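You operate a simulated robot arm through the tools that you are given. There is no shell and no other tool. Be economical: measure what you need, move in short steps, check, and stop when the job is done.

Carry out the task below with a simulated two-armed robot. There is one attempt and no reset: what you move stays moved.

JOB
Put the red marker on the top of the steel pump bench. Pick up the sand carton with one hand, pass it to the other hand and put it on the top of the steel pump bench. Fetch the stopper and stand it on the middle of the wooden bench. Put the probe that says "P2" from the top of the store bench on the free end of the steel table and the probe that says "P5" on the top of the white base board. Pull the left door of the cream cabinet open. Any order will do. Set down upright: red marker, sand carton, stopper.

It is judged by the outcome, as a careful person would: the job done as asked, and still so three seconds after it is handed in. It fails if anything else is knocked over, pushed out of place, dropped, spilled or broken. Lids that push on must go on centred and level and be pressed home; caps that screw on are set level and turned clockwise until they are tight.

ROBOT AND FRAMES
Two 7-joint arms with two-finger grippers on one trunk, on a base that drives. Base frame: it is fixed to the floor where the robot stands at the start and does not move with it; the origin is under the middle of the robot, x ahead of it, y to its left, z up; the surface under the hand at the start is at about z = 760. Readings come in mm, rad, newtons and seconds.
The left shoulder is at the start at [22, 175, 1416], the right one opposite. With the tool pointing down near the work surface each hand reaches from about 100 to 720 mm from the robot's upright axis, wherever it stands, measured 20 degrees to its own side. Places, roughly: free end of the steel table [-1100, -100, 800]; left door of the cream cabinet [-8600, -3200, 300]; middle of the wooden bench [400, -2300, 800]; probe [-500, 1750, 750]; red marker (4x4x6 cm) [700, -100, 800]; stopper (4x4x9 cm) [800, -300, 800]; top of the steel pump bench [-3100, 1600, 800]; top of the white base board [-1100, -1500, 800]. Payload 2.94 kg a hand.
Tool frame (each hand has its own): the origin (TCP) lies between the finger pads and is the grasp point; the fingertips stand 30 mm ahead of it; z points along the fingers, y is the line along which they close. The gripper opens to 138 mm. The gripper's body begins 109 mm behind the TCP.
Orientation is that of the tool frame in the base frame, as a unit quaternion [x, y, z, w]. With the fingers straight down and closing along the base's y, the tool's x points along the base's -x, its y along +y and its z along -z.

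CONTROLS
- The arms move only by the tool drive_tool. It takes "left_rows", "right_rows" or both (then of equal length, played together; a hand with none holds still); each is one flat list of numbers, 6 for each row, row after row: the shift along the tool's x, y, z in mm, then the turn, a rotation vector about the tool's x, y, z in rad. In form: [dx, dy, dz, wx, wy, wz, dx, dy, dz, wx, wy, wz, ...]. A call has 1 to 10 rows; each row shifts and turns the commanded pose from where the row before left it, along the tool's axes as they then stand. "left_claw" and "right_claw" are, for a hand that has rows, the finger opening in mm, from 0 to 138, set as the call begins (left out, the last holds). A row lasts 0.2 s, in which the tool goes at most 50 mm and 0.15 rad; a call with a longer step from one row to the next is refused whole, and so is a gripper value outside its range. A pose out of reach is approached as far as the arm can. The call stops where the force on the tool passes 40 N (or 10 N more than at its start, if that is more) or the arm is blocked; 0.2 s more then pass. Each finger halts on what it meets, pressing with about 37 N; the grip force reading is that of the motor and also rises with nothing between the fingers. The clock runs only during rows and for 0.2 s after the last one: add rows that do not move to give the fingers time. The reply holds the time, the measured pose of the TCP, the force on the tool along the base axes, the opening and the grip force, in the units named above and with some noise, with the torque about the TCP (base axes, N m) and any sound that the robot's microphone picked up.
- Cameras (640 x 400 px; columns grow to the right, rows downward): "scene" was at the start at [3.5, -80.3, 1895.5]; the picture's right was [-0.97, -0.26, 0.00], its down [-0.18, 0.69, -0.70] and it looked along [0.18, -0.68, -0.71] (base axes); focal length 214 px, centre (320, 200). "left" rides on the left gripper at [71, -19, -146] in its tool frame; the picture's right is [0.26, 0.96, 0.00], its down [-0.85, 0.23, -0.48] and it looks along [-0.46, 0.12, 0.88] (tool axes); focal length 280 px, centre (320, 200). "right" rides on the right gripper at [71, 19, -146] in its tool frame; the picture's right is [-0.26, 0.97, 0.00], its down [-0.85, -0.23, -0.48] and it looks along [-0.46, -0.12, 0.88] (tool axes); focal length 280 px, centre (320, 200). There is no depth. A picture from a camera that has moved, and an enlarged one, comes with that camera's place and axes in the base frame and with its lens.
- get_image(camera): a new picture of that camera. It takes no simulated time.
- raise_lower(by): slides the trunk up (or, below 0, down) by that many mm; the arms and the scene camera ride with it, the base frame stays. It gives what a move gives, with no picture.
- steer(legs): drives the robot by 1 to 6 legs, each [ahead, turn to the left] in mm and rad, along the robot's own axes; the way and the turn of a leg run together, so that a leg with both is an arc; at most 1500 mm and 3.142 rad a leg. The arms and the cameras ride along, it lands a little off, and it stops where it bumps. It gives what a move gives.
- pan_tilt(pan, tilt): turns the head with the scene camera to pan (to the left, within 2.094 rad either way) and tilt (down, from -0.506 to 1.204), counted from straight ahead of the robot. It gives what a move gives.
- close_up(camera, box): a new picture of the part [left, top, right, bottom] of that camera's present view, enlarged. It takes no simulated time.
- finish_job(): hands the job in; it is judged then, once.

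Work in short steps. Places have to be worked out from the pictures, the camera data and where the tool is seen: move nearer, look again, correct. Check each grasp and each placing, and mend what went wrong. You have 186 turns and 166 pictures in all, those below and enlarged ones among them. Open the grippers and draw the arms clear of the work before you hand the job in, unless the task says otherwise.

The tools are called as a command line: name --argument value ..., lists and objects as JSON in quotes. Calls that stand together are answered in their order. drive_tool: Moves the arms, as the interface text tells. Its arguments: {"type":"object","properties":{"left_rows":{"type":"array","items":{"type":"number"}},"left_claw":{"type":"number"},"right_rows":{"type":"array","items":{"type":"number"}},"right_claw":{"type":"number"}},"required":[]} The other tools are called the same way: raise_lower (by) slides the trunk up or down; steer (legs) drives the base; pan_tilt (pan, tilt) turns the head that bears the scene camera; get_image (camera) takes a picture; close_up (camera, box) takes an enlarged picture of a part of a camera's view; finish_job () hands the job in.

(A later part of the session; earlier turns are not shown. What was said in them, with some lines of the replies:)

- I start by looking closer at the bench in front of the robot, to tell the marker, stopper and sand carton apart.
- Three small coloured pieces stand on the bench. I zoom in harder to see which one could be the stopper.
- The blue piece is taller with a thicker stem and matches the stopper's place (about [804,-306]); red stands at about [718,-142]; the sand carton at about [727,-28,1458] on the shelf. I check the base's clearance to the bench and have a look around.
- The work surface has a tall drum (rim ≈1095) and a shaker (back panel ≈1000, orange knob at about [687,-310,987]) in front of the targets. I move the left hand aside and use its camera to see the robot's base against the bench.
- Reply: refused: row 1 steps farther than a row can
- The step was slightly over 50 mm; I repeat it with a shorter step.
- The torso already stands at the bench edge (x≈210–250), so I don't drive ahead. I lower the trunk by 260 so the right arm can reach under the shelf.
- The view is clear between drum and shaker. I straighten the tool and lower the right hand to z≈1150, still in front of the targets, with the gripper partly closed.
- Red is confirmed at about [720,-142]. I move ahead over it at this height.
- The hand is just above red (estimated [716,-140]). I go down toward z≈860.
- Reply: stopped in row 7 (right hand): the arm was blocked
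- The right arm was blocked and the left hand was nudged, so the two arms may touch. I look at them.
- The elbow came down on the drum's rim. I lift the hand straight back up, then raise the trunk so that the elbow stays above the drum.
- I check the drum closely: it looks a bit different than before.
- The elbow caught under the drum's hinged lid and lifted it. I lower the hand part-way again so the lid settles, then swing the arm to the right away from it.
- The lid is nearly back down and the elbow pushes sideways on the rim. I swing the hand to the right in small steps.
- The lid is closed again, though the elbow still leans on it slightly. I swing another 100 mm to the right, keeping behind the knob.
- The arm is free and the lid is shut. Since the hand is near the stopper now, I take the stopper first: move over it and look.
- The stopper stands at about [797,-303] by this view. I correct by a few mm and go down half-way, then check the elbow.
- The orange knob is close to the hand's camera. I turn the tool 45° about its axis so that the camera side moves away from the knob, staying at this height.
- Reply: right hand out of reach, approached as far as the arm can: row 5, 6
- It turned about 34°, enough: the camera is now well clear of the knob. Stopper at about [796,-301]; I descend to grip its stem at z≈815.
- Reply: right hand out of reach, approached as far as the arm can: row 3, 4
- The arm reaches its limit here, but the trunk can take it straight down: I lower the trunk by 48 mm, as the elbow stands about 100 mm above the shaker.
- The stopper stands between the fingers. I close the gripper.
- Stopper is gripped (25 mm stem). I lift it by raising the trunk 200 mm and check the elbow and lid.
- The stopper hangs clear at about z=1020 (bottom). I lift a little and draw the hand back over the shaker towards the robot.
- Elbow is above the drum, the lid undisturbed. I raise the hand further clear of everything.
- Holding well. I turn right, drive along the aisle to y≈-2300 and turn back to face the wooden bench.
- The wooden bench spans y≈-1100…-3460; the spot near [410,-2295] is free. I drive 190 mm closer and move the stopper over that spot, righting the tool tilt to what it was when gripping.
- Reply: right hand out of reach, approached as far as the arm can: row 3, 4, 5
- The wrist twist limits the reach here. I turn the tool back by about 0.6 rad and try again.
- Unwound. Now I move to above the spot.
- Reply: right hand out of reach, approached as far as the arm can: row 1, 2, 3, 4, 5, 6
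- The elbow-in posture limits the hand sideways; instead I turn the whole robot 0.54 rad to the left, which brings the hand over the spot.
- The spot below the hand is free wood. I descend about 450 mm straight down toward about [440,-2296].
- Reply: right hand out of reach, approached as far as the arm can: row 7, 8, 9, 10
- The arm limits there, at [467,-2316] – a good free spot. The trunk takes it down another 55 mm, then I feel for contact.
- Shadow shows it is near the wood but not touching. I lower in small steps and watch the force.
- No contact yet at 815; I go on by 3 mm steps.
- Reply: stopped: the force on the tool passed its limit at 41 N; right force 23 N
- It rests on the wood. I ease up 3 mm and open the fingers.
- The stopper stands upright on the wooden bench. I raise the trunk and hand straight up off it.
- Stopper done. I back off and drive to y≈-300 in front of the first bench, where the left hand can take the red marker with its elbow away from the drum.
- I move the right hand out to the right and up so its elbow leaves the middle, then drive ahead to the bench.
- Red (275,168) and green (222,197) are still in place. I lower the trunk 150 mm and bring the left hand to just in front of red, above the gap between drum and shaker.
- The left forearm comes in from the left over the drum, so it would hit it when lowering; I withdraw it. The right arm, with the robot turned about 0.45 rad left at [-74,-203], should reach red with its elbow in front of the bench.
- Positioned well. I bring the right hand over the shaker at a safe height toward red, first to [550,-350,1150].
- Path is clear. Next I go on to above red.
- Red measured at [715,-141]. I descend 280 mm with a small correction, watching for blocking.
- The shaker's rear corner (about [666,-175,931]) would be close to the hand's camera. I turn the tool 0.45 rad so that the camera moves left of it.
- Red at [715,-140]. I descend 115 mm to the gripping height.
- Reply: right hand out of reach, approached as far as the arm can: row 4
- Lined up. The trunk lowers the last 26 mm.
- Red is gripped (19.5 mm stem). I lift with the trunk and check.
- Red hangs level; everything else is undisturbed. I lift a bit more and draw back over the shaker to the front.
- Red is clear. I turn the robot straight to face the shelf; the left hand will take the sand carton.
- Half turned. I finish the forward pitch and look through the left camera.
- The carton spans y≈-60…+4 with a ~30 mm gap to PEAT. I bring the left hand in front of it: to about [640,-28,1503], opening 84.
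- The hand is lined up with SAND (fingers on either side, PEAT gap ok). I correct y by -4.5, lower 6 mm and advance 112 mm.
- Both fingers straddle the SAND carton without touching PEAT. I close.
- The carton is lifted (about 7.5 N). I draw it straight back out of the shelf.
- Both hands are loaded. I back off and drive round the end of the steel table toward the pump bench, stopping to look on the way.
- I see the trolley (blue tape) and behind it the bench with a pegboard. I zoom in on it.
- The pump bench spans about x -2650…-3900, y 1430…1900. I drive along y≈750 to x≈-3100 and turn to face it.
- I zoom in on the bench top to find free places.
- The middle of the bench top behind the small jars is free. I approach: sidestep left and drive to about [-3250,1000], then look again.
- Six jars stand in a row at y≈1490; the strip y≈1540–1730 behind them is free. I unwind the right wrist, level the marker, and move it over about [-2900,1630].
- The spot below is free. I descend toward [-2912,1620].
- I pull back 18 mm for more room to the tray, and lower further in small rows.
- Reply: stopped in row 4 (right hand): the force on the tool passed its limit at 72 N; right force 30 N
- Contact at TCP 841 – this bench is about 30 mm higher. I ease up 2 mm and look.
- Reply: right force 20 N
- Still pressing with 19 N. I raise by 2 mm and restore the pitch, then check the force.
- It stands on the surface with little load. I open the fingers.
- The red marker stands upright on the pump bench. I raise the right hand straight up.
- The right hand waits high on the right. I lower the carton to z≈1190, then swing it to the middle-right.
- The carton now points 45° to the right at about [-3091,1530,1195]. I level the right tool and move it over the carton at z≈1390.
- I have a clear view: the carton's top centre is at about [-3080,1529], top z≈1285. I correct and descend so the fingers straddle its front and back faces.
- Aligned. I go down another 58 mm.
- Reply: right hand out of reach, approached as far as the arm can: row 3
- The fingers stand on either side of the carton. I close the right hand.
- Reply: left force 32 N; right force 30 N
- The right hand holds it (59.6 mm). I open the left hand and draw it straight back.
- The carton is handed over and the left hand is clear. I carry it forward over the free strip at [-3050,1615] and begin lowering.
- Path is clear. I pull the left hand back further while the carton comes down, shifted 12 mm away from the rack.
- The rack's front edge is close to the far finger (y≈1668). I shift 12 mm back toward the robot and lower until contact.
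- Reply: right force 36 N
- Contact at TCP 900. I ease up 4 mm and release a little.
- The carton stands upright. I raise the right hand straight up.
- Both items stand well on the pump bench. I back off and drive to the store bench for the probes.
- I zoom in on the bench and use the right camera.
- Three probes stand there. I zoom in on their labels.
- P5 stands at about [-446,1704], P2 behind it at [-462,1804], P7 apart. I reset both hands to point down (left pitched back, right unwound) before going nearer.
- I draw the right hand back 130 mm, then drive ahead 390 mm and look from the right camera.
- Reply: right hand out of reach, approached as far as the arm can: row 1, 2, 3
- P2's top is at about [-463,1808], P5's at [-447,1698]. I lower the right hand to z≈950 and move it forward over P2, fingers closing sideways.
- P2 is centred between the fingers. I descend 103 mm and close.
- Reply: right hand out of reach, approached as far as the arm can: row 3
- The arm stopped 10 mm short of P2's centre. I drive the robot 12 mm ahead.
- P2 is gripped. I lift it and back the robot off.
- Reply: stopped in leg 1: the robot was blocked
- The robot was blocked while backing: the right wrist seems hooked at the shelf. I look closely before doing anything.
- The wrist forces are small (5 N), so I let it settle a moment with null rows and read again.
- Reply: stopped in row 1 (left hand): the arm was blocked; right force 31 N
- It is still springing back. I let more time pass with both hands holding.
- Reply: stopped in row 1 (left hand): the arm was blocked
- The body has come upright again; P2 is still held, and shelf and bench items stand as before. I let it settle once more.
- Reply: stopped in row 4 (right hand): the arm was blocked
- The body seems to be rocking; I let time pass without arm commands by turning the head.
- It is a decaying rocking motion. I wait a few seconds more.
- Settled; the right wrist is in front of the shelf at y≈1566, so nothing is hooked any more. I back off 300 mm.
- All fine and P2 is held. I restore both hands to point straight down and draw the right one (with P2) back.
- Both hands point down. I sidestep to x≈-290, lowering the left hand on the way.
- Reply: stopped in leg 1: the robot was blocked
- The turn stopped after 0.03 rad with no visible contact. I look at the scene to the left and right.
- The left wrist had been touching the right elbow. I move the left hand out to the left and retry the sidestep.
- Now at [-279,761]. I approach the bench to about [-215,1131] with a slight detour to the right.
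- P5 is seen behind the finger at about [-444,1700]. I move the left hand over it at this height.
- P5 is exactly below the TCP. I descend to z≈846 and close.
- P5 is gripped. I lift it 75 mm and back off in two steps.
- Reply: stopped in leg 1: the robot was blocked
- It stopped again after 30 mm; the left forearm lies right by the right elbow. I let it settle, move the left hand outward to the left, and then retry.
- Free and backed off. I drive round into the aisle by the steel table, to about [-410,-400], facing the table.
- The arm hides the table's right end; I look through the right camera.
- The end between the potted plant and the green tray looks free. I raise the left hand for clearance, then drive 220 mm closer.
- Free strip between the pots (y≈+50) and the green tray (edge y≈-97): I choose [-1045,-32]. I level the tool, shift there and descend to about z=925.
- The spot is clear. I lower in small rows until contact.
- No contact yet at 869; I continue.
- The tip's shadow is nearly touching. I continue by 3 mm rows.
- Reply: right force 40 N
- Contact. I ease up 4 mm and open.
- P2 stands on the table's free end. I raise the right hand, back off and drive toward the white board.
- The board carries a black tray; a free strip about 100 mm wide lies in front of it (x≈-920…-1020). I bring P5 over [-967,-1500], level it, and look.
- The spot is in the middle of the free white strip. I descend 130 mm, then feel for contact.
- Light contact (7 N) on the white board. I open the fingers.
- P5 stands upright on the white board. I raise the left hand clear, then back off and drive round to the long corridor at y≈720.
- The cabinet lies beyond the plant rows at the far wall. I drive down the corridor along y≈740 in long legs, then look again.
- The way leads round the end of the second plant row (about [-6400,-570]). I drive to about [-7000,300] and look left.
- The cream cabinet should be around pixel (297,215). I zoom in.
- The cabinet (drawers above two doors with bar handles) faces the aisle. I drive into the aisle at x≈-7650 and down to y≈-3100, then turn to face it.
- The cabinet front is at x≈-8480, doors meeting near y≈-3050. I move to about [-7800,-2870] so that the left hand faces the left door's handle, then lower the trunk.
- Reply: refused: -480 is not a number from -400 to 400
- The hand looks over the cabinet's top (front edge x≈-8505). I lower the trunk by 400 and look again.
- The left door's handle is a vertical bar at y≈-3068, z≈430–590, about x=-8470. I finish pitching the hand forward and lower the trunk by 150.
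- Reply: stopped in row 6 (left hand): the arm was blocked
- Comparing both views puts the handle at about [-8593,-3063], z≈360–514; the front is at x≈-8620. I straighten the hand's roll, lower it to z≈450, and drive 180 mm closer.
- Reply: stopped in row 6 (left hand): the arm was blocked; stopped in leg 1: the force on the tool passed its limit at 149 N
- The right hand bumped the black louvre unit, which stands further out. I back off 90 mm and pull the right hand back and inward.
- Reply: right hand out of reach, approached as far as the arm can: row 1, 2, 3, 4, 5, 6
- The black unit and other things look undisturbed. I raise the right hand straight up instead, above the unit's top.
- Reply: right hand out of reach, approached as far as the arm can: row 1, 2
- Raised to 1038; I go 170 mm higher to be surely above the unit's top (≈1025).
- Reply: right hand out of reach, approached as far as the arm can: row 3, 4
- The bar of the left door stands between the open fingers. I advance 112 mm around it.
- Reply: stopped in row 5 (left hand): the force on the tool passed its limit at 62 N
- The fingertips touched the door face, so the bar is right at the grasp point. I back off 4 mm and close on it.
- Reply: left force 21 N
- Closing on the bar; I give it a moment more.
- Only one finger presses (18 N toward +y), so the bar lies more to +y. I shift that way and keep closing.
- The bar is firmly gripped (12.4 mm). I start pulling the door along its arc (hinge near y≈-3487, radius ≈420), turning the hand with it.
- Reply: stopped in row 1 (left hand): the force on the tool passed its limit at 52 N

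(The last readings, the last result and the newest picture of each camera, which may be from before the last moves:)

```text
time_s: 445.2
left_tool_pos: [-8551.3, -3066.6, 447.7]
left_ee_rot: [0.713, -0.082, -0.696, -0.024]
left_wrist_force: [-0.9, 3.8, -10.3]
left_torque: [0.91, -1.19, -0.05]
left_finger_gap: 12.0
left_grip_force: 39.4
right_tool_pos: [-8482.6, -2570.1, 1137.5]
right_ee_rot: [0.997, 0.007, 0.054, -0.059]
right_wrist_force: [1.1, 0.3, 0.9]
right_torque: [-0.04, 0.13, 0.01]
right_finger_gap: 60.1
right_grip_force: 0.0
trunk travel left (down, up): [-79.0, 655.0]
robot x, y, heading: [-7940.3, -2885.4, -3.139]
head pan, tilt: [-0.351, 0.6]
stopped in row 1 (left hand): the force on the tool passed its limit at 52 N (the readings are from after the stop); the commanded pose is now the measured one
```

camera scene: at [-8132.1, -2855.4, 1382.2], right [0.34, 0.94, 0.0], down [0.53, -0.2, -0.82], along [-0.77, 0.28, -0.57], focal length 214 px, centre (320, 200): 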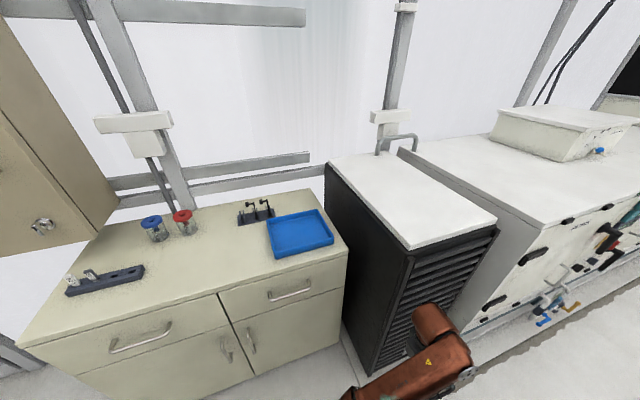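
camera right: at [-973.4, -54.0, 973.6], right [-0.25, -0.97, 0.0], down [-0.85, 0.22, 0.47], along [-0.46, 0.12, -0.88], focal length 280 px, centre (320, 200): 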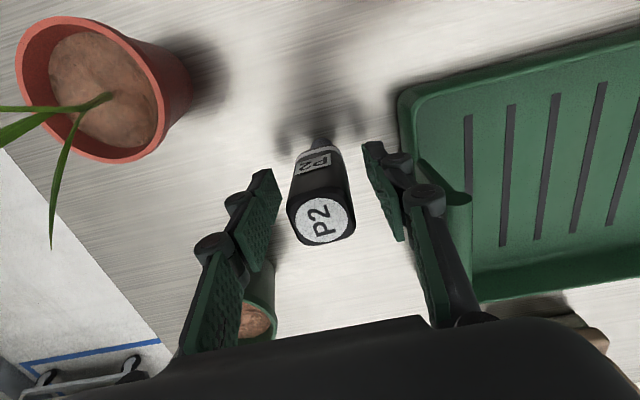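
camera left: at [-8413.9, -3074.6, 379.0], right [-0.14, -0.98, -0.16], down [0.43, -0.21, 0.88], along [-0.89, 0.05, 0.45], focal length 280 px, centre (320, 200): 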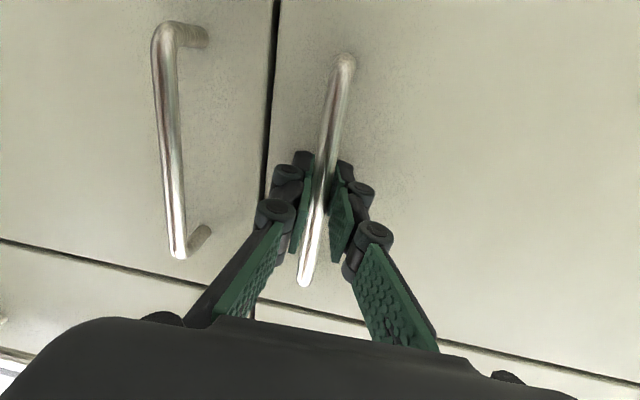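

It gave way 12 mm (52 N peak, now relaxed). I continue in gentler rows.

drive_tool --left_rows '[0, 0, -8, 0.019, 0, 0, 0, 0, -8, 0.019, 0, 0, 0, 0, -8, 0.019, 0, 0, 0, 0, -8, 0.019, 0, 0, 0, 0, -8, 0.019, 0, 0, 0, 0, -8, 0.019, 0, 0, 0, 0, -8, 0.019, 0, 0, 0, 0, -8, 0.019, 0, 0, 0, 0, -8, 0.019, 0, 0, 0, 0, -8, 0.019, 0, 0]' --left_claw 0

get_image --camera "left"

```text
time_s: 447.4
left_tool_pos: [-8473.1, -3087.0, 447.2]
left_ee_rot: [0.708, -0.15, -0.684, -0.092]
left_wrist_force: [0.8, 4.3, -25.9]
left_torque: [0.97, -0.12, 0.05]
left_finger_gap: 11.7
left_grip_force: 38.5
right_tool_pos: [-8485.6, -2572.3, 1135.9]
right_ee_rot: [0.997, 0.007, 0.057, -0.059]
right_wrist_force: [0.0, -0.3, 0.2]
right_torque: [-0.02, 0.05, -0.02]
right_finger_gap: 59.9
right_grip_force: 0.1
trunk travel left (down, up): [-79.0, 655.0]
robot x, y, heading: [-7936.6, -2887.6, -3.14]
head pan, tilt: [-0.351, 0.6]
```

```text
10 pictures are left
camera left: at [-8327.3, -3121.9, 383.1], right [-0.32, -0.93, -0.19], down [0.35, -0.3, 0.88], along [-0.88, 0.22, 0.43], focal length 280 px, centre (320, 200)
```

left: 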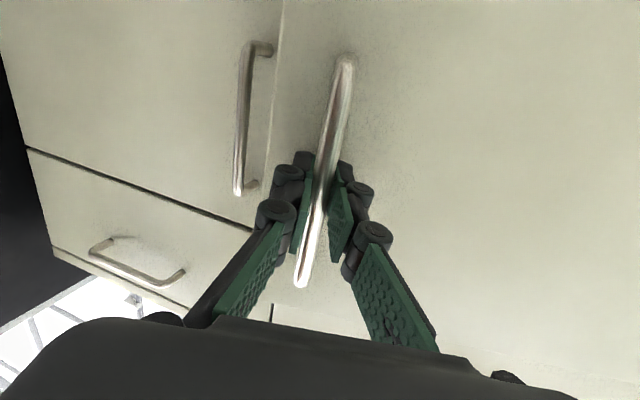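

The door is swinging open (about 13°). I keep following the arc with somewhat larger rows.

drive_tool --left_rows '[3, 0, -14, 0.034, 0, 0, 2, 0, -16, 0.038, 0, 0, 0, 0, -16, 0.038, 0, 0, 0, 0, -16, 0.038, 0, 0, 0, 0, -16, 0.038, 0, 0, 0, 0, -16, 0.038, 0, 0, 0, 0, -16, 0.038, 0, 0, 0, 0, -16, 0.038, 0, 0, 0, 0, -16, 0.038, 0, 0, 0, 0, -16, 0.038, 0, 0]' --left_claw 0

```text
time_s: 449.6
left_tool_pos: [-8337.5, -3165.2, 450.5]
left_ee_rot: [0.68, -0.274, -0.643, -0.221]
left_wrist_force: [-1.4, -4.0, -37.0]
left_torque: [0.69, -0.66, 0.0]
left_finger_gap: 11.4
left_grip_force: 38.3
right_tool_pos: [-8485.1, -2572.6, 1136.7]
right_ee_rot: [0.997, 0.007, 0.056, -0.06]
right_wrist_force: [-0.4, 1.1, 0.5]
right_torque: [0.02, -0.01, 0.01]
right_finger_gap: 60.0
right_grip_force: 0.0
trunk travel left (down, up): [-79.0, 655.0]
robot x, y, heading: [-7939.1, -2879.5, -3.142]
head pan, tilt: [-0.351, 0.6]
```

Now about 34° open. I ease the hand down a little (vertical load) and continue.

drive_tool --left_rows '[5, 0, -10, 0.024, 0, 0, 4, 0, -16, 0.038, 0, 0, 2, 0, -16, 0.038, 0, 0, 1, 0, -16, 0.038, 0, 0, 1, 0, -16, 0.038, 0, 0, 1, 0, -16, 0.038, 0, 0, 1, 0, -16, 0.038, 0, 0, 1, 0, -16, 0.038, 0, 0, 1, 0, -16, 0.038, 0, 0, 1, 0, -16, 0.038, 0, 0]' --left_claw 0

get_image --camera "left"

```text
time_s: 451.8
left_tool_pos: [-8244.1, -3285.7, 450.4]
left_ee_rot: [0.623, -0.387, -0.589, -0.339]
left_wrist_force: [-29.5, -15.1, 19.8]
left_torque: [0.86, -0.57, -0.03]
left_finger_gap: 10.7
left_grip_force: 37.7
right_tool_pos: [-8484.1, -2570.2, 1136.3]
right_ee_rot: [0.997, 0.006, 0.055, -0.06]
right_wrist_force: [0.3, -0.4, -0.3]
right_torque: [0.03, -0.01, -0.05]
right_finger_gap: 59.8
right_grip_force: 0.1
trunk travel left (down, up): [-79.0, 655.0]
robot x, y, heading: [-7939.8, -2883.7, -3.142]
head pan, tilt: [-0.351, 0.6]
```

```text
9 pictures are left
camera left: at [-8156.8, -3409.2, 390.6], right [-0.85, -0.48, -0.23], down [0.02, -0.46, 0.89], along [-0.53, 0.75, 0.4], focal length 280 px, centre (320, 200)
```

left: 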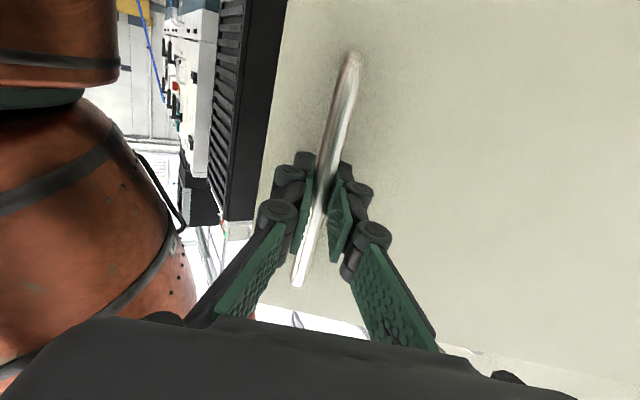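

About 55° open. I relieve the side load by a small left shift and open further to about 70°.

drive_tool --left_rows '[-2, 4, -6, 0.014, 0, 0, 0, 2, -14, 0.034, 0, 0, 0, 1, -15, 0.038, 0, 0, 0, 1, -15, 0.038, 0, 0, 0, 1, -15, 0.038, 0, 0, 0, 1, -15, 0.038, 0, 0, 0, 1, -15, 0.038, 0, 0, 0, 1, -15, 0.038, 0, 0]' --left_claw 0

```text
time_s: 453.6
left_tool_pos: [-8208.2, -3387.5, 455.0]
left_ee_rot: [0.572, -0.466, -0.523, -0.426]
left_wrist_force: [17.5, 3.8, -36.7]
left_torque: [-0.02, -0.02, 0.02]
left_finger_gap: 10.6
left_grip_force: 37.6
right_tool_pos: [-8484.6, -2574.8, 1136.7]
right_ee_rot: [0.997, 0.007, 0.056, -0.061]
right_wrist_force: [0.0, 0.8, -1.3]
right_torque: [0.01, 0.0, 0.02]
right_finger_gap: 59.9
right_grip_force: 0.0
trunk travel left (down, up): [-79.0, 655.0]
robot x, y, heading: [-7940.7, -2882.0, -3.137]
head pan, tilt: [-0.351, 0.6]
```

The door is about 70° open. I release the bar and withdraw the hand straight away from the door.

drive_tool --left_rows '[3, 0, 0, 0, 0, 0, 0, 0, 0, 0, 0, 0, 0, 0, 0, 0, 0, 0, 0, 0, 0, 0, 0, 0, 0, 0, 0, 0, 0, 0]' --left_claw 80

drive_tool --left_rows '[0, 0, -20, 0, 0, 0, 0, 0, -35, 0, 0, 0, 0, 0, -35, 0, 0, 0, 0, 0, -30, 0, 0, 0]'

get_image --camera "left"

```text
time_s: 454.8
left_tool_pos: [-8211.9, -3388.6, 457.7]
left_ee_rot: [0.571, -0.466, -0.527, -0.424]
left_wrist_force: [-0.1, 0.5, 0.6]
left_torque: [0.0, 0.01, 0.02]
left_finger_gap: 80.1
left_grip_force: 0.0
right_tool_pos: [-8484.5, -2572.6, 1137.4]
right_ee_rot: [0.997, 0.007, 0.056, -0.059]
right_wrist_force: [0.2, 0.0, 1.1]
right_torque: [0.0, -0.01, -0.03]
right_finger_gap: 59.9
right_grip_force: 0.0
trunk travel left (down, up): [-79.0, 655.0]
robot x, y, heading: [-7939.0, -2882.6, -3.138]
head pan, tilt: [-0.351, 0.6]
```

```text
time_s: 455.8
left_tool_pos: [-8200.8, -3444.1, 461.4]
left_ee_rot: [0.571, -0.466, -0.527, -0.423]
left_wrist_force: [-0.9, 0.6, -0.1]
left_torque: [0.01, 0.02, 0.01]
left_finger_gap: 79.8
left_grip_force: 0.1
left hand out of reach, approached as far as the arm can: row 3, 4
right_tool_pos: [-8484.7, -2571.1, 1137.0]
right_ee_rot: [0.997, 0.007, 0.055, -0.059]
right_wrist_force: [0.1, 0.6, -0.6]
right_torque: [-0.03, 0.0, 0.0]
right_finger_gap: 60.0
right_grip_force: 0.0
trunk travel left (down, up): [-79.0, 655.0]
robot x, y, heading: [-7940.7, -2883.9, -3.141]
head pan, tilt: [-0.351, 0.6]
```

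```text
8 pictures are left
camera left: at [-8149.1, -3587.0, 403.0], right [-0.94, -0.22, -0.25], down [-0.14, -0.44, 0.89], along [-0.31, 0.87, 0.38], focal length 280 px, centre (320, 200)
```

left: 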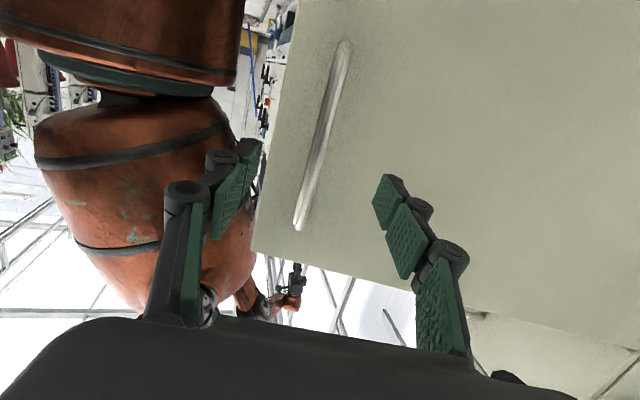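

The bar is free. I back the robot away from the cabinet and look.

steer --legs '[[-350, 0]]'

pan_tilt --pan 0.2 --tilt 0.55

get_image --camera "scene"

```text
time_s: 458.1
left_tool_pos: [-7845.9, -3443.3, 461.6]
left_ee_rot: [0.571, -0.465, -0.527, -0.424]
left_wrist_force: [-0.1, -0.2, 1.1]
left_torque: [-0.01, 0.0, -0.04]
left_finger_gap: 80.4
left_grip_force: 0.0
right_tool_pos: [-8130.1, -2572.3, 1137.0]
right_ee_rot: [0.997, 0.008, 0.055, -0.059]
right_wrist_force: [0.1, -0.1, 0.1]
right_torque: [-0.02, 0.02, -0.02]
right_finger_gap: 60.0
right_grip_force: 0.1
trunk travel left (down, up): [-79.0, 655.0]
robot x, y, heading: [-7587.2, -2879.3, -3.141]
head pan, tilt: [-0.351, 0.6]
```

```text
time_s: 459.0
left_tool_pos: [-7846.0, -3442.5, 460.7]
left_ee_rot: [0.571, -0.465, -0.528, -0.423]
left_wrist_force: [0.6, -0.3, 0.1]
left_torque: [-0.01, -0.02, 0.05]
left_finger_gap: 79.9
left_grip_force: 0.0
right_tool_pos: [-8130.8, -2570.3, 1137.2]
right_ee_rot: [0.997, 0.008, 0.056, -0.059]
right_wrist_force: [-0.4, 0.0, -0.5]
right_torque: [0.0, 0.01, -0.02]
right_finger_gap: 60.2
right_grip_force: 0.1
trunk travel left (down, up): [-79.0, 655.0]
robot x, y, heading: [-7586.5, -2881.1, -3.138]
head pan, tilt: [0.201, 0.55]
```

```text
7 pictures are left
camera scene: at [-7944.3, -2904.2, 1386.7], right [-0.2, 0.98, 0.0], down [0.51, 0.1, -0.85], along [-0.84, -0.17, -0.52], focal length 214 px, centre (320, 200)
```

scene: 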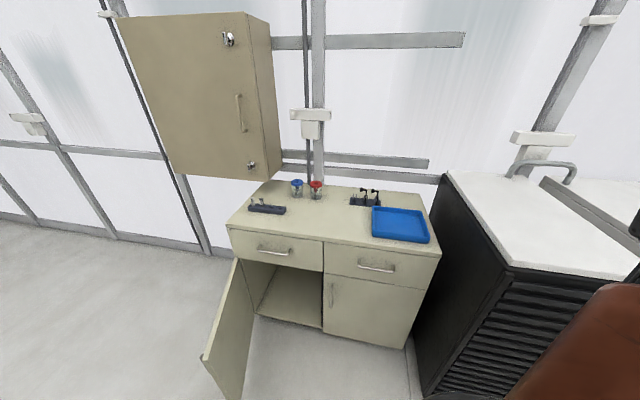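

The left door of the cream cabinet stands wide open, and everything around it is undisturbed. The hands are empty, open and clear, so I hand the job in.

finish_job

```text
The job is handed in.
```

I did every part of the job and handed it in:
- **Pump bench:** the red marker and the sand carton stand upright on top; the carton was passed from the left hand to the right.
- **Wooden bench:** the stopper stands upright at about the middle of its length, nearer the front edge than the back.
- **Probes:** P2 is on the free end of the steel table and P5 is on the white base board.
- **Cabinet:** the left door of the cream cabinet is open about 70°.

I bumped into three things on the way:
- The right elbow lifted the lid of the mixing drum. I lowered it and it looked closed again.
- The right arm caught on the shelf over the store bench and rocked the robot. Nothing on the shelf or the bench moved that I could see.
- The right hand hit the black louvred unit beside the cabinet (149 N). The unit looked in place afterwards.
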